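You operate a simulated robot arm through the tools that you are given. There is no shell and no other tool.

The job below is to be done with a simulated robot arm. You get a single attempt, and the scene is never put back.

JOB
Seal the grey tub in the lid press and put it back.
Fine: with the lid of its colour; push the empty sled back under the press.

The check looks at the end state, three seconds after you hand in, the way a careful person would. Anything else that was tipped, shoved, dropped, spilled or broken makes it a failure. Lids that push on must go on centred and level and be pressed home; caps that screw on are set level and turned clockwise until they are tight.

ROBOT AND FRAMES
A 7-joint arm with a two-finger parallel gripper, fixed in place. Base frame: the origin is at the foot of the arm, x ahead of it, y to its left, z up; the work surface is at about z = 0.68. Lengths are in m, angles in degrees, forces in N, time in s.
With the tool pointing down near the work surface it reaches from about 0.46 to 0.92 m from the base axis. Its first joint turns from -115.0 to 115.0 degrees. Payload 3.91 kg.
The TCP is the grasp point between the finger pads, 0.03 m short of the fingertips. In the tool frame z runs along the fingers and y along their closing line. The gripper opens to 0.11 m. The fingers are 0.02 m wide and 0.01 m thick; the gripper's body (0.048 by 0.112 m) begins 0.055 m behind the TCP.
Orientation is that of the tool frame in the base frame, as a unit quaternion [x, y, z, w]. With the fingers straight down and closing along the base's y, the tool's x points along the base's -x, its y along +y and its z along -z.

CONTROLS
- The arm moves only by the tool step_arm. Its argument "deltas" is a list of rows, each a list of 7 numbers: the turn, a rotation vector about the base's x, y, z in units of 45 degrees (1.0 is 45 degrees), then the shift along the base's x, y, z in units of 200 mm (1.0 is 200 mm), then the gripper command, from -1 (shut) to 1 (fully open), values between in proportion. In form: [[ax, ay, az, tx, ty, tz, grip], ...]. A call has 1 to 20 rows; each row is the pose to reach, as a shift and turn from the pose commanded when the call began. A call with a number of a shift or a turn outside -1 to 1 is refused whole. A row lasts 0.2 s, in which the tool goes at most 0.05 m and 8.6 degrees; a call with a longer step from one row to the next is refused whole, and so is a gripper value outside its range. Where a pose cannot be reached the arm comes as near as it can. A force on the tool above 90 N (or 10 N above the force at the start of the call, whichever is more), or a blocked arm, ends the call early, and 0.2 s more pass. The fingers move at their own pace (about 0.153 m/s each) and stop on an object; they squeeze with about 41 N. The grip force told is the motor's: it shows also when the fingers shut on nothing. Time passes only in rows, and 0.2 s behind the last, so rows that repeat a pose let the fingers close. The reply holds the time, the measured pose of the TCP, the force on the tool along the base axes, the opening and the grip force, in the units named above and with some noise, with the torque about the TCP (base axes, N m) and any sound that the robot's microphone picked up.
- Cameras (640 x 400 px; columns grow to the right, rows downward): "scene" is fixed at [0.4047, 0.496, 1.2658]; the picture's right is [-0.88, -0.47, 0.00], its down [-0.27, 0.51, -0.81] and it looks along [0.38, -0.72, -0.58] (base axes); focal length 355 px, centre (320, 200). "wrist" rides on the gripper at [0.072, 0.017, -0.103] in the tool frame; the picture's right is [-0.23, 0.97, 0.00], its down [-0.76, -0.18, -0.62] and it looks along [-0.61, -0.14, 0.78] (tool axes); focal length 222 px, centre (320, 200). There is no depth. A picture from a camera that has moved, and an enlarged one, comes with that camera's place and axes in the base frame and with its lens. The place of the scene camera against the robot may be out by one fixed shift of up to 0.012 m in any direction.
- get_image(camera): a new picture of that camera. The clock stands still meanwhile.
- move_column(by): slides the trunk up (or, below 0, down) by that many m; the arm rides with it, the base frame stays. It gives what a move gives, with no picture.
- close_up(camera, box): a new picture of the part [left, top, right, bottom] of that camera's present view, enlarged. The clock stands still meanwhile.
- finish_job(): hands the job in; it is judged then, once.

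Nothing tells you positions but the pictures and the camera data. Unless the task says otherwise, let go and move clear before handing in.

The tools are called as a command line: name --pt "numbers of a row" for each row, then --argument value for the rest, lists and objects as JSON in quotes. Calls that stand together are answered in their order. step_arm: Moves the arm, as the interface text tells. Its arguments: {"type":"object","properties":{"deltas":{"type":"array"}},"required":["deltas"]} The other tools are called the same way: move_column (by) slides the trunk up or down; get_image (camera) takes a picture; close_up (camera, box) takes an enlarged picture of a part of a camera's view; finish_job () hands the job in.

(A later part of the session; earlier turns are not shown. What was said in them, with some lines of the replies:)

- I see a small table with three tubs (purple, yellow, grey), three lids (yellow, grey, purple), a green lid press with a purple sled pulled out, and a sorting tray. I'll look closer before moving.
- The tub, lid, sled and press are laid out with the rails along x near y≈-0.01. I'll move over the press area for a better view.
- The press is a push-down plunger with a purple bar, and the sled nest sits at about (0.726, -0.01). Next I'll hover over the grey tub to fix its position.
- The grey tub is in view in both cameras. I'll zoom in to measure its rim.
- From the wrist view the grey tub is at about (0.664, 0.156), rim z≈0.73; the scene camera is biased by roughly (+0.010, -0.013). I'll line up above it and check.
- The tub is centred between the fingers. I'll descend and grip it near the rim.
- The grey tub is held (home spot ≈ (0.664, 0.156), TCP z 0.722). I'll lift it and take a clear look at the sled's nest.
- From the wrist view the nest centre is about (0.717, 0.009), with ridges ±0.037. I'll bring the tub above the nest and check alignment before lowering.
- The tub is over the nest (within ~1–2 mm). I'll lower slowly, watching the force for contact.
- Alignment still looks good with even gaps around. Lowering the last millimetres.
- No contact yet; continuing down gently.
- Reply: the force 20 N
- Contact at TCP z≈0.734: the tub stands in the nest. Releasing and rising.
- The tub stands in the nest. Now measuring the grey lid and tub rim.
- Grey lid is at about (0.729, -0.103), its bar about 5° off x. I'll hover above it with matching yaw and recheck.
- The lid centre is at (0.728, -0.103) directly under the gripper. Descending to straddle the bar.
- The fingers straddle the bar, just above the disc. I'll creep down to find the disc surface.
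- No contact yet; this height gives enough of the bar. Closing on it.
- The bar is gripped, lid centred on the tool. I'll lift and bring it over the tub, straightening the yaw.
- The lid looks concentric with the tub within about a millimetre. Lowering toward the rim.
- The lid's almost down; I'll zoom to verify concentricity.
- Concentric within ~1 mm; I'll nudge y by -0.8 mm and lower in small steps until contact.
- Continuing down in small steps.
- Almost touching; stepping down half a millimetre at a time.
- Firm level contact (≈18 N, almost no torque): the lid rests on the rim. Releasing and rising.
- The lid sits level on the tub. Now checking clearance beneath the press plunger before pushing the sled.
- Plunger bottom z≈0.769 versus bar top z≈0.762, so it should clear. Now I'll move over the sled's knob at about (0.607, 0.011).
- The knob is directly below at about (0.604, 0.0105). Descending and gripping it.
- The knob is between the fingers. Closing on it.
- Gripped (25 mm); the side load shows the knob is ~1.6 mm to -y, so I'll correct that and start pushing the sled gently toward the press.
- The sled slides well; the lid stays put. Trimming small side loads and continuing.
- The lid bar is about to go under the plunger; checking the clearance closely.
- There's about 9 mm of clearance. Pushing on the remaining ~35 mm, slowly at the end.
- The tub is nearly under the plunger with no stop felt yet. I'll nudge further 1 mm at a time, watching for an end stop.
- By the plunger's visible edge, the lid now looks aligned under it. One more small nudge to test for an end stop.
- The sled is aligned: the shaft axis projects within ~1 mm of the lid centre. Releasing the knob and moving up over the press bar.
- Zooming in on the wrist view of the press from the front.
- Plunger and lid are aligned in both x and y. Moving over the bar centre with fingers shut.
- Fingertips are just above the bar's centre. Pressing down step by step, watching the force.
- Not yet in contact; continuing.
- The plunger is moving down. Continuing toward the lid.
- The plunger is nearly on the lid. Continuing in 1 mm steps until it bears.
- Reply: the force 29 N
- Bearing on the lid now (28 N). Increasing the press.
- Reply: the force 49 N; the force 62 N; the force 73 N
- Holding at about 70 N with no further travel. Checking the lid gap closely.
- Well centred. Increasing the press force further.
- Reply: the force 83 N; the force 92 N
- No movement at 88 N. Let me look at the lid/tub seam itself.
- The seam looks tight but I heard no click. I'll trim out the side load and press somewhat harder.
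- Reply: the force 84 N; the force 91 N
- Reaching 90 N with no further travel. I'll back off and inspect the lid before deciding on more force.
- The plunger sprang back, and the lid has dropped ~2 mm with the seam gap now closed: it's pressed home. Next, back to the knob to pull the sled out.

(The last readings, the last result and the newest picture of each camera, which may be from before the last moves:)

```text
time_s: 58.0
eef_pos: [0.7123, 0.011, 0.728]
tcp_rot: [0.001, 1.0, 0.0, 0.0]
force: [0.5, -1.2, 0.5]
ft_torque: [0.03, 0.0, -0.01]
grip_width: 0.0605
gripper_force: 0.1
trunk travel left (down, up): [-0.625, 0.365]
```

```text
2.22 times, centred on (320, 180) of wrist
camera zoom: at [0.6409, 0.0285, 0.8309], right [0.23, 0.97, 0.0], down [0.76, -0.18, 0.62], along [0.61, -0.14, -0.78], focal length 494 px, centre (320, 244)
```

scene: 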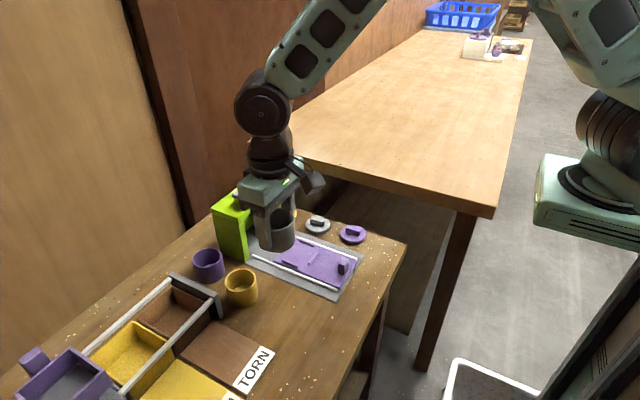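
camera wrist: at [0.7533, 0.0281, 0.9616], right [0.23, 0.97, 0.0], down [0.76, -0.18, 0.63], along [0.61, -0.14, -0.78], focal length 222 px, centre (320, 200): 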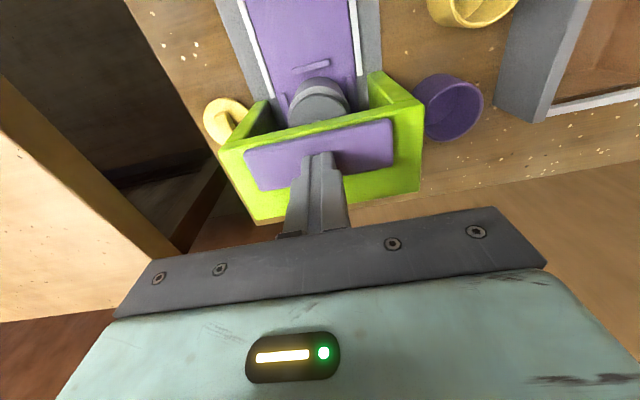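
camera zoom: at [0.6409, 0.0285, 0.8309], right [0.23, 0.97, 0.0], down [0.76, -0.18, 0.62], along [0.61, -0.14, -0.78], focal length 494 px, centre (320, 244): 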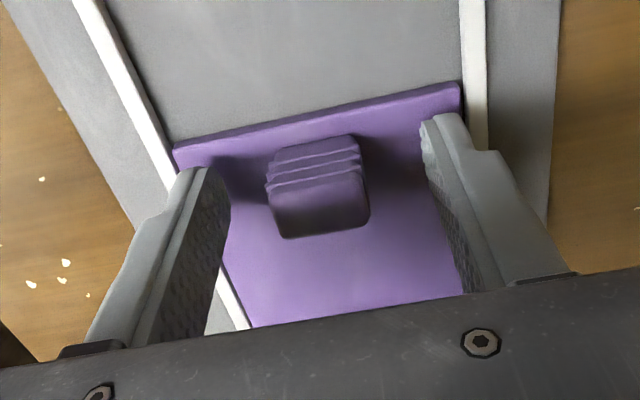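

Knob is between the fingers. Gripping, then pulling the sled out slowly to its starting place.

step_arm --pt "0 0 0 0 0 0 -0.3" --pt "0 0 0 0 0 0 -0.8" --pt "0 0 0 0 0 0 -1" --pt "0 0 0 0 0 0 -1" --pt "0 0 0 -0.005 0 0 -1" --pt "0 0 0 -0.02 0 0 -1" --pt "0 0 0 -0.04 0 0 -1" --pt "0 0 0 -0.065 0 0 -1" --pt "0 0 0 -0.095 0 0 -1" --pt "0 0 0 -0.125 0 0 -1" --pt "0 0 0 -0.155 0 0 -1" --pt "0 0 0 -0.185 0 0 -1" --pt "0 0 0 -0.21 0 0 -1" --pt "0 0 0 -0.225 0 0 -1" --pt "0 0 0 -0.23 0 0 -1" --pt "0 0 0 -0.23 0 0 -1"

close_up --camera "scene" --box '[210, 170, 350, 290]'

```text
time_s: 61.4
eef_pos: [0.6682, 0.0106, 0.7277]
tcp_rot: [0.0, 1.0, 0.0, 0.0]
force: [-0.2, -1.8, -7.9]
ft_torque: [-0.06, 0.02, -0.02]
grip_width: 0.0255
gripper_force: 44.8
trunk travel left (down, up): [-0.625, 0.365]
```

```text
3.33 times, centred on (280, 230) of scene
camera zoom: at [0.4047, 0.496, 1.2658], right [-0.88, -0.47, 0.0], down [-0.27, 0.51, -0.81], along [0.38, -0.72, -0.58], focal length 1183 px, centre (453, 100)
```

zoom: 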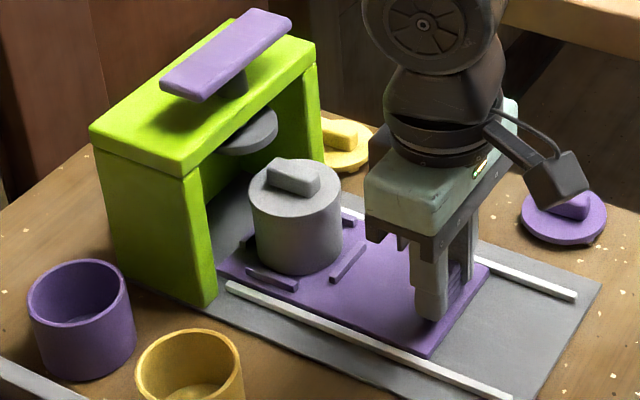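

The lid looks flush and the sled pulls smoothly. Pulling the remaining ~65 mm.

step_arm --pt "0 0 0 -0.005 0 0 -1" --pt "0 0 0 -0.02 0 0 -1" --pt "0 0 0 -0.045 0 0 -1" --pt "0 0 0 -0.075 0 0 -1" --pt "0 0 0 -0.11 0 0 -1" --pt "0 0 0 -0.145 0 0 -1" --pt "0 0 0 -0.18 0 0 -1" --pt "0 0 0 -0.215 0 0 -1" --pt "0 0 0 -0.245 0 0 -1" --pt "0 0 0 -0.27 0 0 -1" --pt "0 0 0 -0.29 0 0 -1" --pt "0 0 0 -0.3 0 0 -1" --pt "0 0 0 -0.305 0 0 -1" --pt "0 0 0 -0.305 0 0 -1"

close_up --camera "scene" --box '[230, 180, 370, 300]'

close_up --camera "scene" --box '[270, 210, 320, 255]'

```text
time_s: 64.4
eef_pos: [0.6076, 0.0104, 0.7272]
tcp_rot: [-0.001, 1.0, 0.0, 0.0]
force: [-0.3, 8.4, -39.2]
ft_torque: [0.09, 0.37, -0.06]
grip_width: 0.0253
gripper_force: 44.7
trunk travel left (down, up): [-0.625, 0.365]
```

```text
3.33 times, centred on (300, 240) of scene
camera zoom: at [0.4047, 0.496, 1.2658], right [-0.88, -0.47, 0.0], down [-0.27, 0.51, -0.81], along [0.38, -0.72, -0.58], focal length 1183 px, centre (387, 67)
```

zoom: 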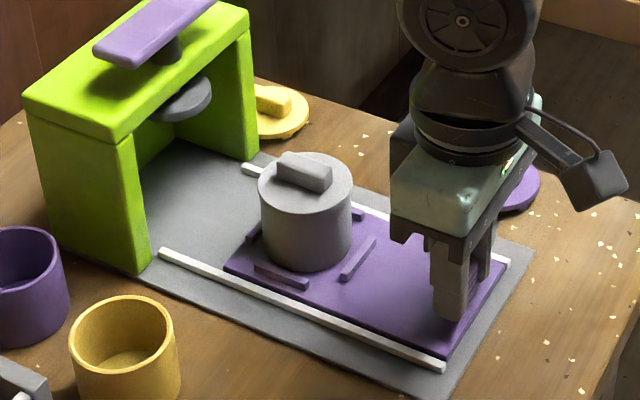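

```text
8.89 times, centred on (295, 232) of scene
camera zoom: at [0.4047, 0.496, 1.2658], right [-0.88, -0.47, 0.0], down [-0.27, 0.51, -0.81], along [0.38, -0.72, -0.58], focal length 3155 px, centre (542, -89)
```

zoom: 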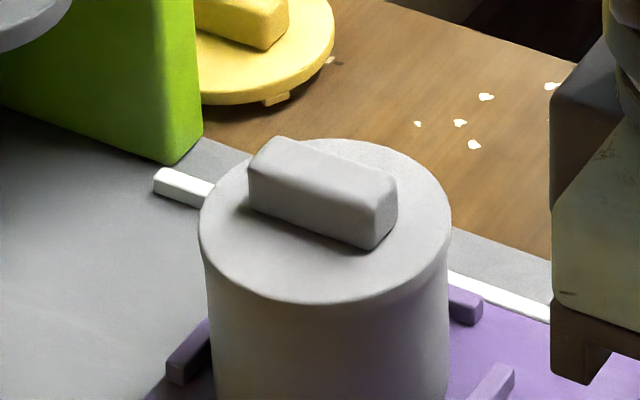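

The lid is seated flush all round. I'll relieve the vertical load, release the knob, and go up for a look at the tub.

step_arm --pt "0 0 0 0 0 -0.01 -1" --pt "0 0 0 0 0 -0.01 -0.5" --pt "0 0 0 0 0 -0.01 0.1" --pt "0 0 0 0 0 -0.01 0.1" --pt "0 0 0 0 0 0.1 0.1" --pt "0 0 0 0 0 0.3 0.1" --pt "0 0 0 0 0 0.5 0.1" --pt "0 0 0 0.2 0 0.65 0.3" --pt "0 0 0 0.4 0 0.7 0.6" --pt "0 0 0 0.4 0 0.7 0.6"

get_image --camera "wrist"

close_up --camera "wrist" --box '[270, 60, 390, 160]'

```text
time_s: 66.6
eef_pos: [0.6876, 0.0083, 0.8669]
tcp_rot: [0.0, 1.0, 0.0, 0.0]
force: [0.0, 0.4, -0.8]
ft_torque: [0.01, 0.03, -0.01]
grip_width: 0.0879
gripper_force: 0.0
trunk travel left (down, up): [-0.625, 0.365]
```

```text
taken
camera wrist: at [0.6166, 0.0263, 0.9708], right [0.23, 0.97, 0.0], down [0.76, -0.18, 0.62], along [0.61, -0.14, -0.78], focal length 222 px, centre (320, 200)
```

wrist: 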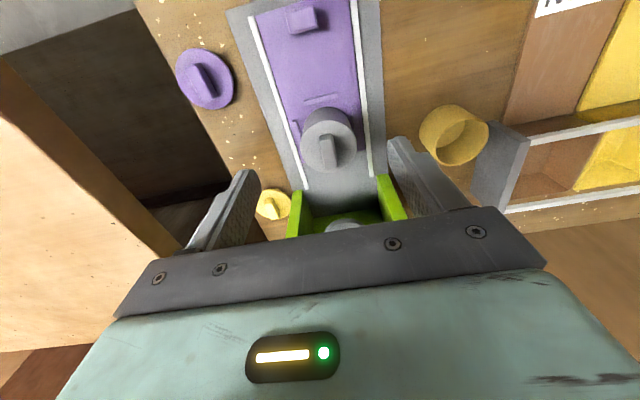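

```text
4.00 times, centred on (330, 110) of wrist
camera zoom: at [0.6166, 0.0263, 0.9708], right [0.23, 0.97, 0.0], down [0.76, -0.18, 0.62], along [0.61, -0.14, -0.78], focal length 888 px, centre (280, 560)
```

zoom: 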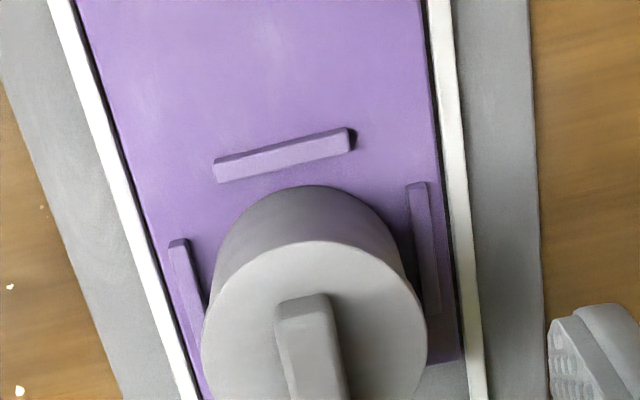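

The sealed tub is at about (0.722, 0.010). Descending around it to grip at the sides.

step_arm --pt "0 0 0 0.1 0.003 0 0.6" --pt "0 0 0 0.175 0.003 -0.1 0.6" --pt "0 0 0 0.175 0.003 -0.25 0.6" --pt "0 0 0 0.175 0.003 -0.4 0.6" --pt "0 0 0 0.175 0.003 -0.45 0.6" --pt "0 0 0 0.175 0.003 -0.45 0.6"

close_up --camera "wrist" --box '[200, 60, 440, 240]'

close_up --camera "scene" --box '[250, 190, 340, 260]'

```text
time_s: 68.0
eef_pos: [0.723, 0.0102, 0.7789]
tcp_rot: [0.0, 1.0, 0.0, 0.001]
force: [0.1, 0.2, -0.7]
ft_torque: [0.0, -0.02, -0.01]
grip_width: 0.0882
gripper_force: 0.2
trunk travel left (down, up): [-0.625, 0.365]
```

```text
2.22 times, centred on (320, 150) of wrist
camera zoom: at [0.6514, 0.028, 0.8817], right [0.23, 0.97, 0.0], down [0.76, -0.18, 0.62], along [0.61, -0.14, -0.78], focal length 494 px, centre (320, 311)
```

zoom: 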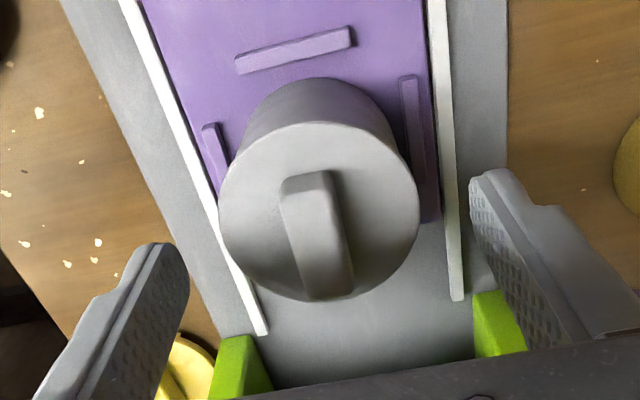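

```text
5.71 times, centred on (295, 225) of scene
camera zoom: at [0.4047, 0.496, 1.2658], right [-0.88, -0.47, 0.0], down [-0.27, 0.51, -0.81], along [0.38, -0.72, -0.58], focal length 2028 px, centre (463, 57)
```

zoom: 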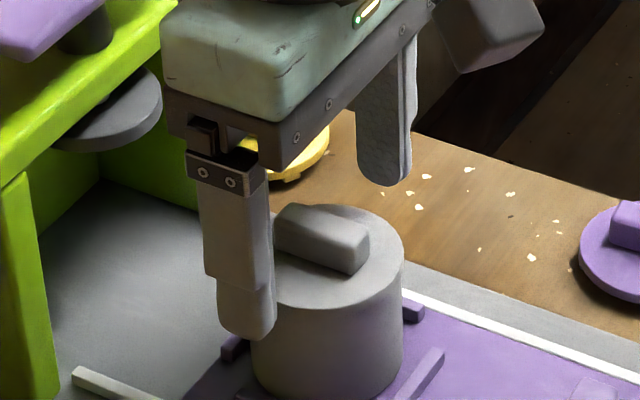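

Centred. Lowering and gripping.

step_arm --pt "0 0 0 -0.005 0 -0.1 0.6" --pt "0 0 0 -0.005 0 -0.205 0.6" --pt "0 0 0 -0.005 0 -0.205 0.6" --pt "0 0 0 -0.005 0 -0.205 0.2" --pt "0 0 0 -0.005 0 -0.205 -0.3" --pt "0 0 0 -0.005 0 -0.205 -0.3" --pt "0 0 0 -0.005 0 -0.205 -0.3"

close_up --camera "scene" --box '[250, 190, 340, 260]'

```text
time_s: 69.6
eef_pos: [0.7207, 0.0103, 0.7372]
tcp_rot: [-0.001, 1.0, 0.0, 0.0]
force: [0.7, -0.1, -0.1]
ft_torque: [-0.02, 0.01, -0.03]
grip_width: 0.0593
gripper_force: 40.7
trunk travel left (down, up): [-0.625, 0.365]
```

```text
5.71 times, centred on (295, 225) of scene
camera zoom: at [0.4047, 0.496, 1.2658], right [-0.88, -0.47, 0.0], down [-0.27, 0.51, -0.81], along [0.38, -0.72, -0.58], focal length 2028 px, centre (463, 57)
```

zoom: 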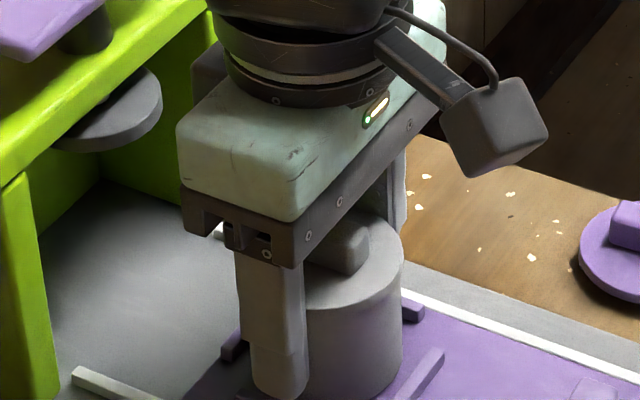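

Firm grip at 59 mm. Lifting straight up, then carrying it back to its original spot (0.664, 0.156).

step_arm --pt "0 0 0 0 0 0.02 -0.3" --pt "0 0 0 0 0 0.1 -0.3" --pt "0 0 0 0 0 0.3 -0.3" --pt "0 0 0 0 0 0.5 -0.3" --pt "0 0 0 -0.02 0.05 0.6 -0.3" --pt "0 0 0 -0.1 0.25 0.6 -0.3" --pt "0 0 0 -0.18 0.45 0.6 -0.3" --pt "0 0 0 -0.25 0.63 0.6 -0.3" --pt "0 0 0 -0.285 0.73 0.6 -0.3" --pt "0 0 0 -0.285 0.73 0.6 -0.3"

get_image --camera "wrist"

get_image --camera "scene"

```text
time_s: 71.8
eef_pos: [0.6629, 0.1568, 0.8591]
tcp_rot: [0.0, 1.0, 0.001, 0.0]
force: [0.1, 0.1, -0.5]
ft_torque: [0.02, 0.02, 0.01]
grip_width: 0.0593
gripper_force: 40.9
trunk travel left (down, up): [-0.625, 0.365]
```

```text
taken
camera wrist: at [0.5905, 0.1735, 0.9617], right [0.23, 0.97, 0.0], down [0.76, -0.18, 0.62], along [0.61, -0.14, -0.78], focal length 222 px, centre (320, 200)
```

wrist: 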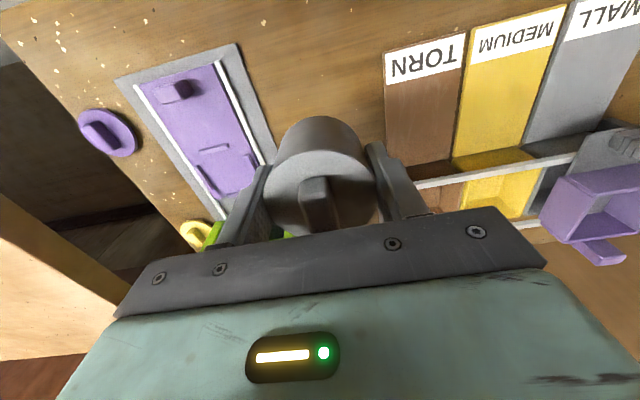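

```text
taken
```

scene: 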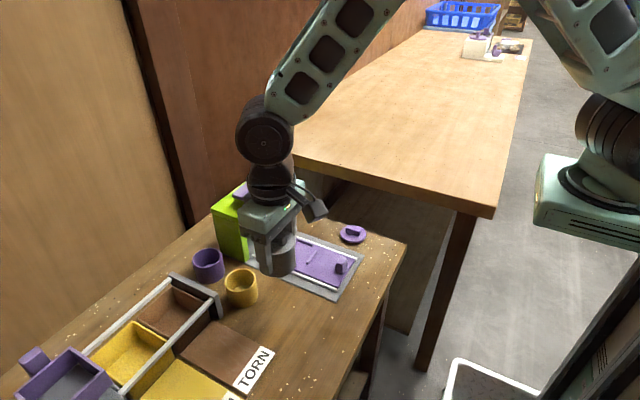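

The sealed tub is held together and over its home spot. Lowering.

step_arm --pt "0 0 0 0 0 -0.2 -0.3" --pt "0 0 0 0 0 -0.4 -0.3" --pt "0 0 0 0 0 -0.53 -0.3" --pt "0 0 0 0 0 -0.6 -0.3" --pt "0 0 0 0 0 -0.635 -0.3" --pt "0 0 0 0 0 -0.635 -0.3"

close_up --camera "scene" --box '[220, 230, 340, 340]'

```text
time_s: 73.2
eef_pos: [0.6644, 0.1561, 0.7318]
tcp_rot: [0.0, 1.0, 0.0, 0.0]
force: [0.4, 0.5, -0.2]
ft_torque: [0.0, 0.01, -0.01]
grip_width: 0.0593
gripper_force: 40.7
trunk travel left (down, up): [-0.625, 0.365]
```

```text
3.64 times, centred on (280, 285) of scene
camera zoom: at [0.4047, 0.496, 1.2658], right [-0.88, -0.47, 0.0], down [-0.27, 0.51, -0.81], along [0.38, -0.72, -0.58], focal length 1291 px, centre (466, -109)
```

zoom: 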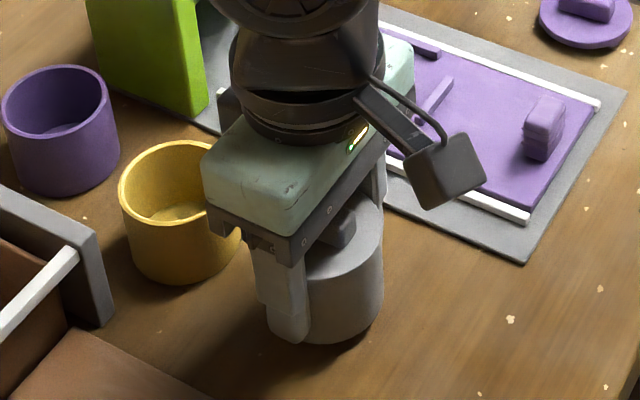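

step_arm --pt "0 0 0 0 0 -0.005 -0.3" --pt "0 0 0 0 0 -0.01 -0.3" --pt "0 0 0 0 0 -0.015 -0.3" --pt "0 0 0 0 0 -0.015 -0.3"

step_arm --pt "0 0 0 0 0 -0.005 -0.3" --pt "0 0 0 0 0 -0.01 -0.3" --pt "0 0 0 0 0 -0.01 -0.3"

```text
time_s: 74.2
eef_pos: [0.6637, 0.157, 0.7271]
tcp_rot: [-0.001, 1.0, 0.001, 0.0]
force: [-0.3, 0.9, -1.4]
ft_torque: [0.0, 0.02, 0.01]
grip_width: 0.0592
gripper_force: 40.8
trunk travel left (down, up): [-0.625, 0.365]
```

```text
time_s: 75.0
eef_pos: [0.6632, 0.1557, 0.7256]
tcp_rot: [0.0, 1.0, 0.0, 0.0]
force: [0.1, 0.2, -1.2]
ft_torque: [0.01, 0.0, 0.01]
grip_width: 0.0592
gripper_force: 41.3
trunk travel left (down, up): [-0.625, 0.365]
```

The tub is almost down; half‑millimetre steps until contact.

step_arm --pt "0 0 0 0 0 -0.005 -0.3" --pt "0 0 0 0 0 -0.005 -0.3"

step_arm --pt "0 0 0 0 0 -0.005 -0.3" --pt "0 0 0 0 0 -0.005 -0.3"

```text
time_s: 75.6
eef_pos: [0.6632, 0.1553, 0.7241]
tcp_rot: [0.0, 1.0, 0.0, 0.0]
force: [0.0, 0.1, -0.5]
ft_torque: [0.01, 0.01, -0.04]
grip_width: 0.0592
gripper_force: 41.7
trunk travel left (down, up): [-0.625, 0.365]
```

```text
time_s: 76.2
eef_pos: [0.6632, 0.157, 0.7242]
tcp_rot: [0.001, 1.0, 0.0, 0.0]
force: [-0.7, -1.1, 9.5]
ft_torque: [-0.1, 0.04, -0.01]
grip_width: 0.059
gripper_force: 41.1
trunk travel left (down, up): [-0.625, 0.365]
```

Contact (≈10 N). Releasing and rising clear.

step_arm --pt "0 0 0 0 0 0.003 -0.3" --pt "0 0 0 0 0 0.003 0.2" --pt "0 0 0 0 0 0.003 0.6" --pt "0 0 0 0 0 0.003 0.6" --pt "0 0 0 0 0 0.1 0.6" --pt "0 0 0 0 0 0.3 0.6" --pt "0 0 0 0 0 0.5 0.6" --pt "0 0 0 0 0 0.7 0.6" --pt "0 0 0 0 -0.15 0.75 0.4" --pt "0 0 0 0 -0.35 0.75 0.1" --pt "0 0 0 -0.02 -0.55 0.75 0.1" --pt "0 0 0 -0.1 -0.73 0.75 0.1" --pt "0 0 0 -0.1 -0.73 0.75 0.1"

close_up --camera "scene" --box '[180, 160, 400, 340]'

close_up --camera "scene" --box '[250, 270, 320, 335]'

get_image --camera "wrist"

```text
time_s: 79.0
eef_pos: [0.6443, 0.0074, 0.8742]
tcp_rot: [-0.002, 1.0, 0.001, 0.0]
force: [0.6, -0.6, -0.3]
ft_torque: [0.03, 0.0, 0.01]
grip_width: 0.0604
gripper_force: 0.0
trunk travel left (down, up): [-0.625, 0.365]
```

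```text
2.22 times, centred on (290, 250) of scene
camera zoom: at [0.4047, 0.496, 1.2658], right [-0.88, -0.47, 0.0], down [-0.27, 0.51, -0.81], along [0.38, -0.72, -0.58], focal length 789 px, centre (387, 89)
```

zoom: 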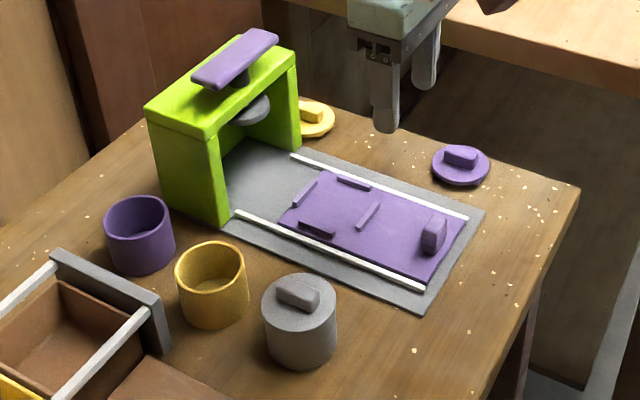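

```text
6.15 times, centred on (285, 302) of scene
camera zoom: at [0.4047, 0.496, 1.2658], right [-0.88, -0.47, 0.0], down [-0.27, 0.51, -0.81], along [0.38, -0.72, -0.58], focal length 2184 px, centre (535, -431)
```

zoom: 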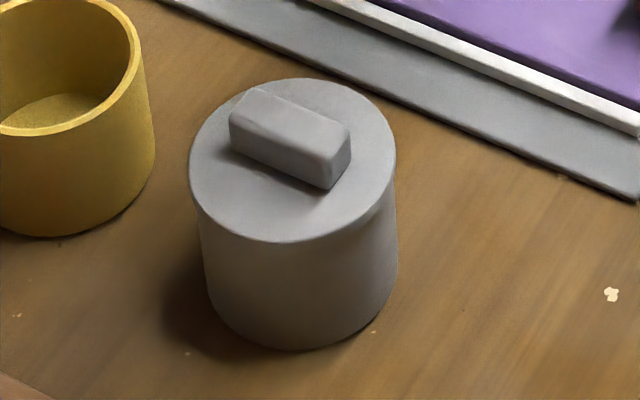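

```text
taken
camera wrist: at [0.5727, 0.0255, 0.9766], right [0.23, 0.97, 0.0], down [0.76, -0.18, 0.62], along [0.61, -0.14, -0.78], focal length 222 px, centre (320, 200)
```

wrist: 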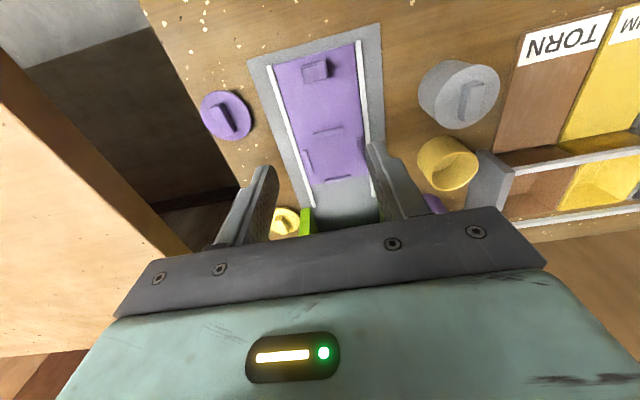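

The sealed tub stands back on its spot with the lid flush. Now back to the knob to push the empty sled under the press.

step_arm --pt "0 0 0 -0.18 0 0 0.1" --pt "0 0 0 -0.18 0 -0.2 0.1" --pt "0 0 0 -0.18 0 -0.4 0.1" --pt "0 0 0 -0.18 0 -0.55 0.1" --pt "0 0 0 -0.18 0 -0.55 0.1"

close_up --camera "wrist" --box '[200, 90, 440, 270]'

```text
time_s: 80.2
eef_pos: [0.6064, 0.0095, 0.762]
tcp_rot: [0.0, 1.0, -0.001, 0.0]
force: [0.5, -0.1, -0.2]
ft_torque: [0.01, -0.02, 0.02]
grip_width: 0.0605
gripper_force: 0.0
trunk travel left (down, up): [-0.625, 0.365]
```

```text
2.22 times, centred on (320, 180) of wrist
camera zoom: at [0.5352, 0.0271, 0.8659], right [0.23, 0.97, 0.0], down [0.76, -0.18, 0.62], along [0.61, -0.14, -0.78], focal length 494 px, centre (320, 244)
```

zoom: 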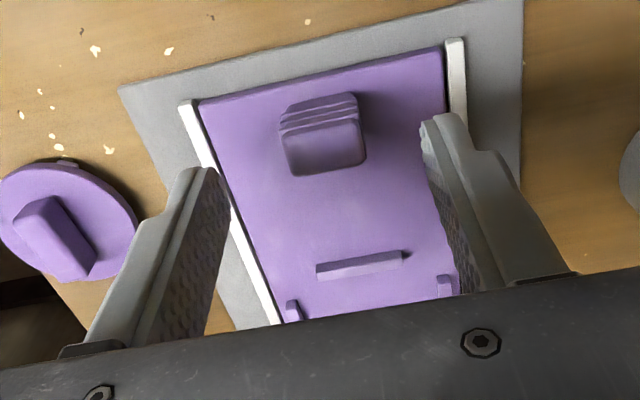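

Aligned with the knob. Descending and gripping.

step_arm --pt "0 0 0 0 0 -0.1 0.1" --pt "0 0 0 0 0 -0.178 0.1" --pt "0 0 0 0 0 -0.178 0.1" --pt "0 0 0 0 0 -0.178 -0.3" --pt "0 0 0 0 0 -0.178 -0.8" --pt "0 0 0 0 0 -0.178 -1" --pt "0 0 0 0 0 -0.178 -1"

close_up --camera "wrist" --box '[200, 90, 440, 270]'

```text
time_s: 81.8
eef_pos: [0.6085, 0.0098, 0.7289]
tcp_rot: [-0.002, 1.0, -0.001, 0.0]
force: [0.1, 8.0, -3.6]
ft_torque: [0.11, -0.33, 0.0]
grip_width: 0.0253
gripper_force: 44.9
trunk travel left (down, up): [-0.625, 0.365]
```

```text
2.22 times, centred on (320, 180) of wrist
camera zoom: at [0.5367, 0.0277, 0.8311], right [0.23, 0.97, 0.0], down [0.76, -0.18, 0.62], along [0.61, -0.14, -0.78], focal length 494 px, centre (320, 244)
```

zoom: 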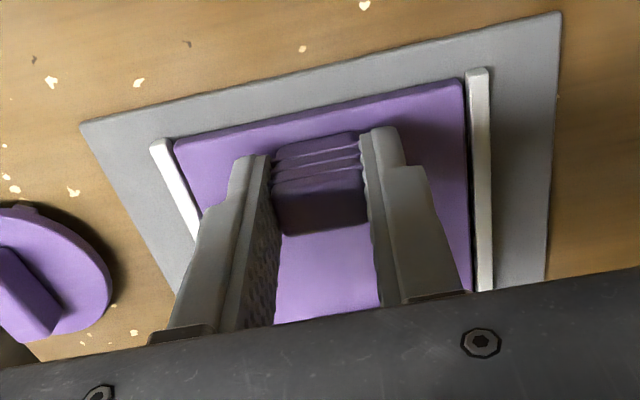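

Gripped. Pushing the empty sled back under the press.

step_arm --pt "0 0 0 0 0.003 0 -1" --pt "0 0 0 0.01 0.003 0 -1" --pt "0 0 0 0.035 0.003 0 -1" --pt "0 0 0 0.07 0.003 0 -1" --pt "0 0 0 0.11 0.003 0 -1" --pt "0 0 0 0.15 0.003 0 -1" --pt "0 0 0 0.19 0.003 0 -1" --pt "0 0 0 0.23 0.003 0 -1" --pt "0 0 0 0.27 0.003 0 -1" --pt "0 0 0 0.31 0.003 0 -1" --pt "0 0 0 0.35 0.003 0 -1" --pt "0 0 0 0.39 0.003 0 -1" --pt "0 0 0 0.43 0.003 0 -1" --pt "0 0 0 0.465 0.003 0 -1" --pt "0 0 0 0.495 0.003 0 -1" --pt "0 0 0 0.515 0.003 0 -1" --pt "0 0 0 0.53 0.003 0 -1" --pt "0 0 0 0.535 0.003 0 -1" --pt "0 0 0 0.535 0.003 0 -1"

close_up --camera "scene" --box '[200, 160, 350, 290]'

```text
time_s: 85.8
eef_pos: [0.7131, 0.0101, 0.7274]
tcp_rot: [-0.001, 1.0, 0.0, -0.003]
force: [-15.4, -14.6, 3.6]
ft_torque: [-0.19, 0.47, -0.06]
grip_width: 0.0256
gripper_force: 44.9
trunk travel left (down, up): [-0.625, 0.365]
```

```text
3.08 times, centred on (275, 225) of scene
camera zoom: at [0.4047, 0.496, 1.2658], right [-0.88, -0.47, 0.0], down [-0.27, 0.51, -0.81], along [0.38, -0.72, -0.58], focal length 1092 px, centre (458, 123)
```

zoom: 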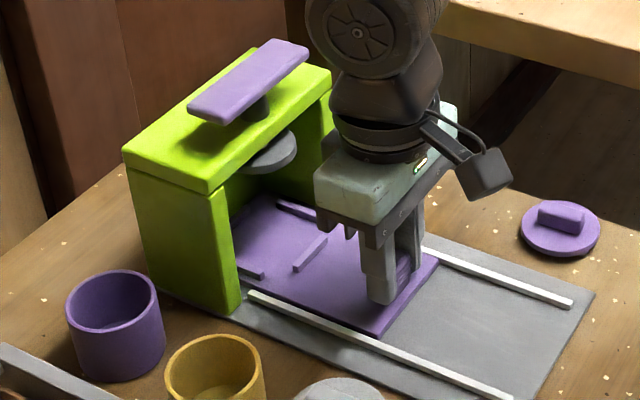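

A reaction of -15 N suggests the end stop. One tiny extra push to confirm it's fully in.

step_arm --pt "0 0 0 0.008 -0.006 0 -1" --pt "0 0 0 0.015 -0.006 0 -1" --pt "0 0 0 0.015 -0.006 0 -1"

```text
time_s: 86.6
eef_pos: [0.714, 0.0107, 0.7277]
tcp_rot: [-0.001, 1.0, 0.001, -0.003]
force: [-34.0, -5.2, 9.4]
ft_torque: [-0.01, 0.09, -0.01]
grip_width: 0.0257
gripper_force: 45.0
trunk travel left (down, up): [-0.625, 0.365]
```

The sled is against its stop. Relaxing, releasing the knob and moving clear.

step_arm --pt "0 0 0 -0.008 0 0 -1" --pt "0 0 0 -0.008 0 0 -0.5" --pt "0 0 0 -0.008 0 0 0.1" --pt "0 0 0 -0.008 0 0 0.1" --pt "0 0 0 -0.008 0 0.1 0.1" --pt "0 0 0 -0.008 0 0.3 0.1" --pt "0 0 0 -0.008 0 0.55 0.1" --pt "0 0 0 -0.008 0 0.8 0.1" --pt "0 0 0 -0.2 0 1.0 0.1" --pt "0 0 0 -0.4 0 1.0 0.1" --pt "0 0 0 -0.5 0 1.0 0.1" --pt "0 0 0 -0.5 0 1.0 0.1"

close_up --camera "scene" --box '[180, 160, 400, 340]'

get_image --camera "scene"

get_image --camera "wrist"

```text
refused: row 9 steps farther than a row can; nothing moved
```

```text
2.22 times, centred on (290, 250) of scene
camera zoom: at [0.4047, 0.496, 1.2658], right [-0.88, -0.47, 0.0], down [-0.27, 0.51, -0.81], along [0.38, -0.72, -0.58], focal length 789 px, centre (387, 89)
```

zoom: 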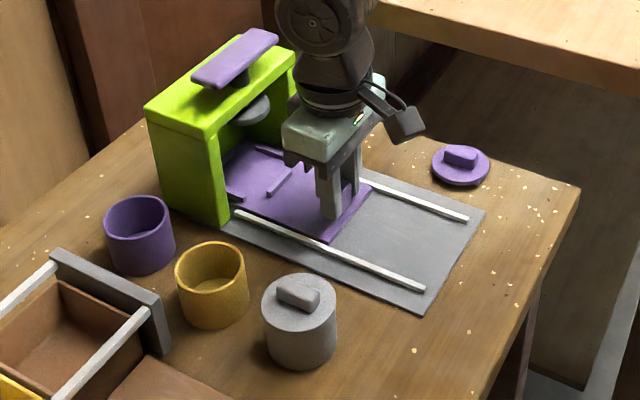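

```text
taken
```

scene: 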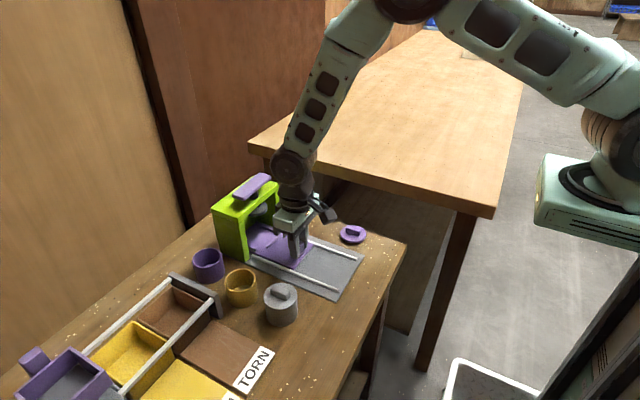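

```text
taken
camera wrist: at [0.6435, 0.0278, 0.8316], right [0.23, 0.97, 0.0], down [0.77, -0.18, 0.62], along [0.6, -0.14, -0.79], focal length 222 px, centre (320, 200)
```

wrist: 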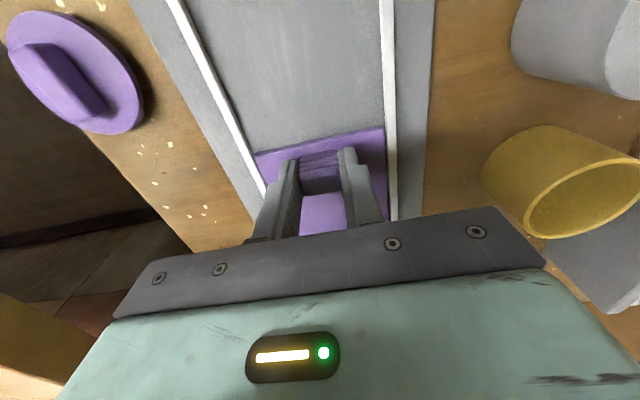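

The step was refused only for size; the sled sits fully in. Releasing and retreating with smaller steps.

step_arm --pt "0 0 0 -0.014 0 0 -1" --pt "0 0 0 -0.014 0 0 -0.5" --pt "0 0 0 -0.014 0 0 0.1" --pt "0 0 0 -0.014 0 0 0.1" --pt "0 0 0 -0.014 0 0.1 0.1" --pt "0 0 0 -0.014 0 0.3 0.1" --pt "0 0 0 -0.014 0 0.5 0.1" --pt "0 0 0 -0.014 0 0.7 0.1" --pt "0 0 0 -0.1 0 0.85 0.1" --pt "0 0 0 -0.25 0 1.0 0.1" --pt "0 0 0 -0.45 0 1.0 0.1" --pt "0 0 0 -0.45 0 1.0 0.1"

close_up --camera "scene" --box '[180, 160, 400, 340]'

get_image --camera "wrist"

close_up --camera "scene" --box '[250, 270, 320, 335]'

```text
time_s: 89.2
eef_pos: [0.628, 0.0085, 0.9265]
tcp_rot: [0.0, 1.0, 0.0, 0.0]
force: [0.1, 0.0, -0.3]
ft_torque: [-0.01, -0.01, -0.02]
grip_width: 0.0603
gripper_force: 0.2
trunk travel left (down, up): [-0.625, 0.365]
```

```text
2.22 times, centred on (290, 250) of scene
camera zoom: at [0.4047, 0.496, 1.2658], right [-0.88, -0.47, 0.0], down [-0.27, 0.51, -0.81], along [0.38, -0.72, -0.58], focal length 789 px, centre (387, 89)
```

zoom: 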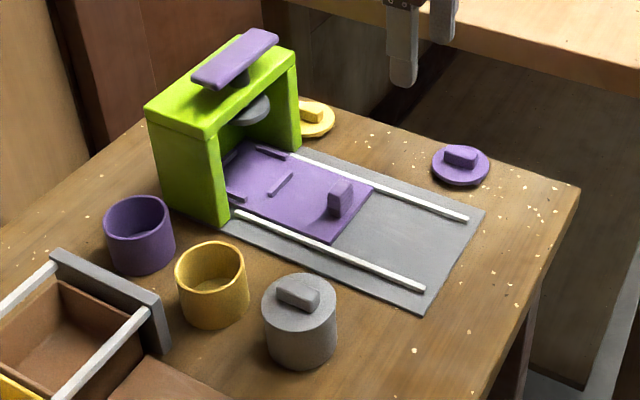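

```text
taken
camera wrist: at [0.5571, 0.0262, 1.0297], right [0.23, 0.97, 0.0], down [0.76, -0.18, 0.62], along [0.61, -0.14, -0.78], focal length 222 px, centre (320, 200)
```

wrist: 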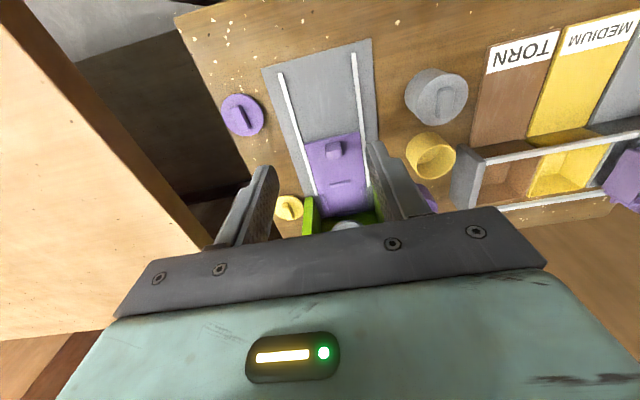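

```text
6.15 times, centred on (285, 302) of scene
camera zoom: at [0.4047, 0.496, 1.2658], right [-0.88, -0.47, 0.0], down [-0.27, 0.51, -0.81], along [0.38, -0.72, -0.58], focal length 2184 px, centre (535, -431)
```

zoom: 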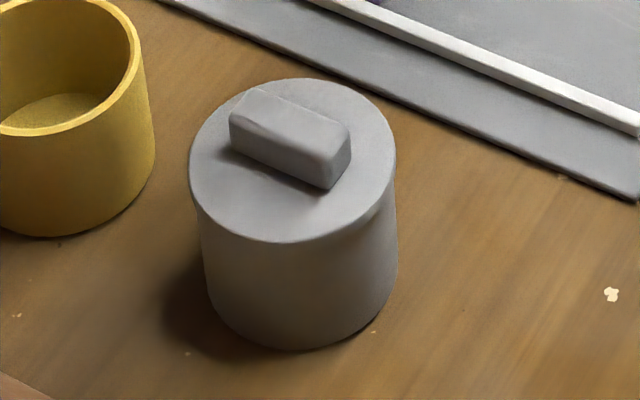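

The grey tub has its grey lid on flush and level and is back on its spot. The empty sled is fully under the press, nothing else has moved, and the arm is clear, so I'm handing in.

finish_job

```text
The job is handed in.
```

The grey tub is sealed with its grey lid and back on its original spot, and the empty sled is pushed back under the press. I've handed the job in; no verdict has come back.

- **Lid:** it went on centred. Pressing it with up to about 90 N lowered it roughly 2 mm and closed the gap at the rim. In the pictures it sits level and flush. The microphone never reported a click, so I'm judging "pressed home" by eye and from how far it moved.
- **Tub:** within about a millimetre of where it started, going by before-and-after pictures.
- **Sled:** empty and pushed in until it stopped moving, with the force rising to 34 N.
- **Everything else:** the other tubs and lids look untouched in the last pictures, and the arm was up and clear when I handed in.
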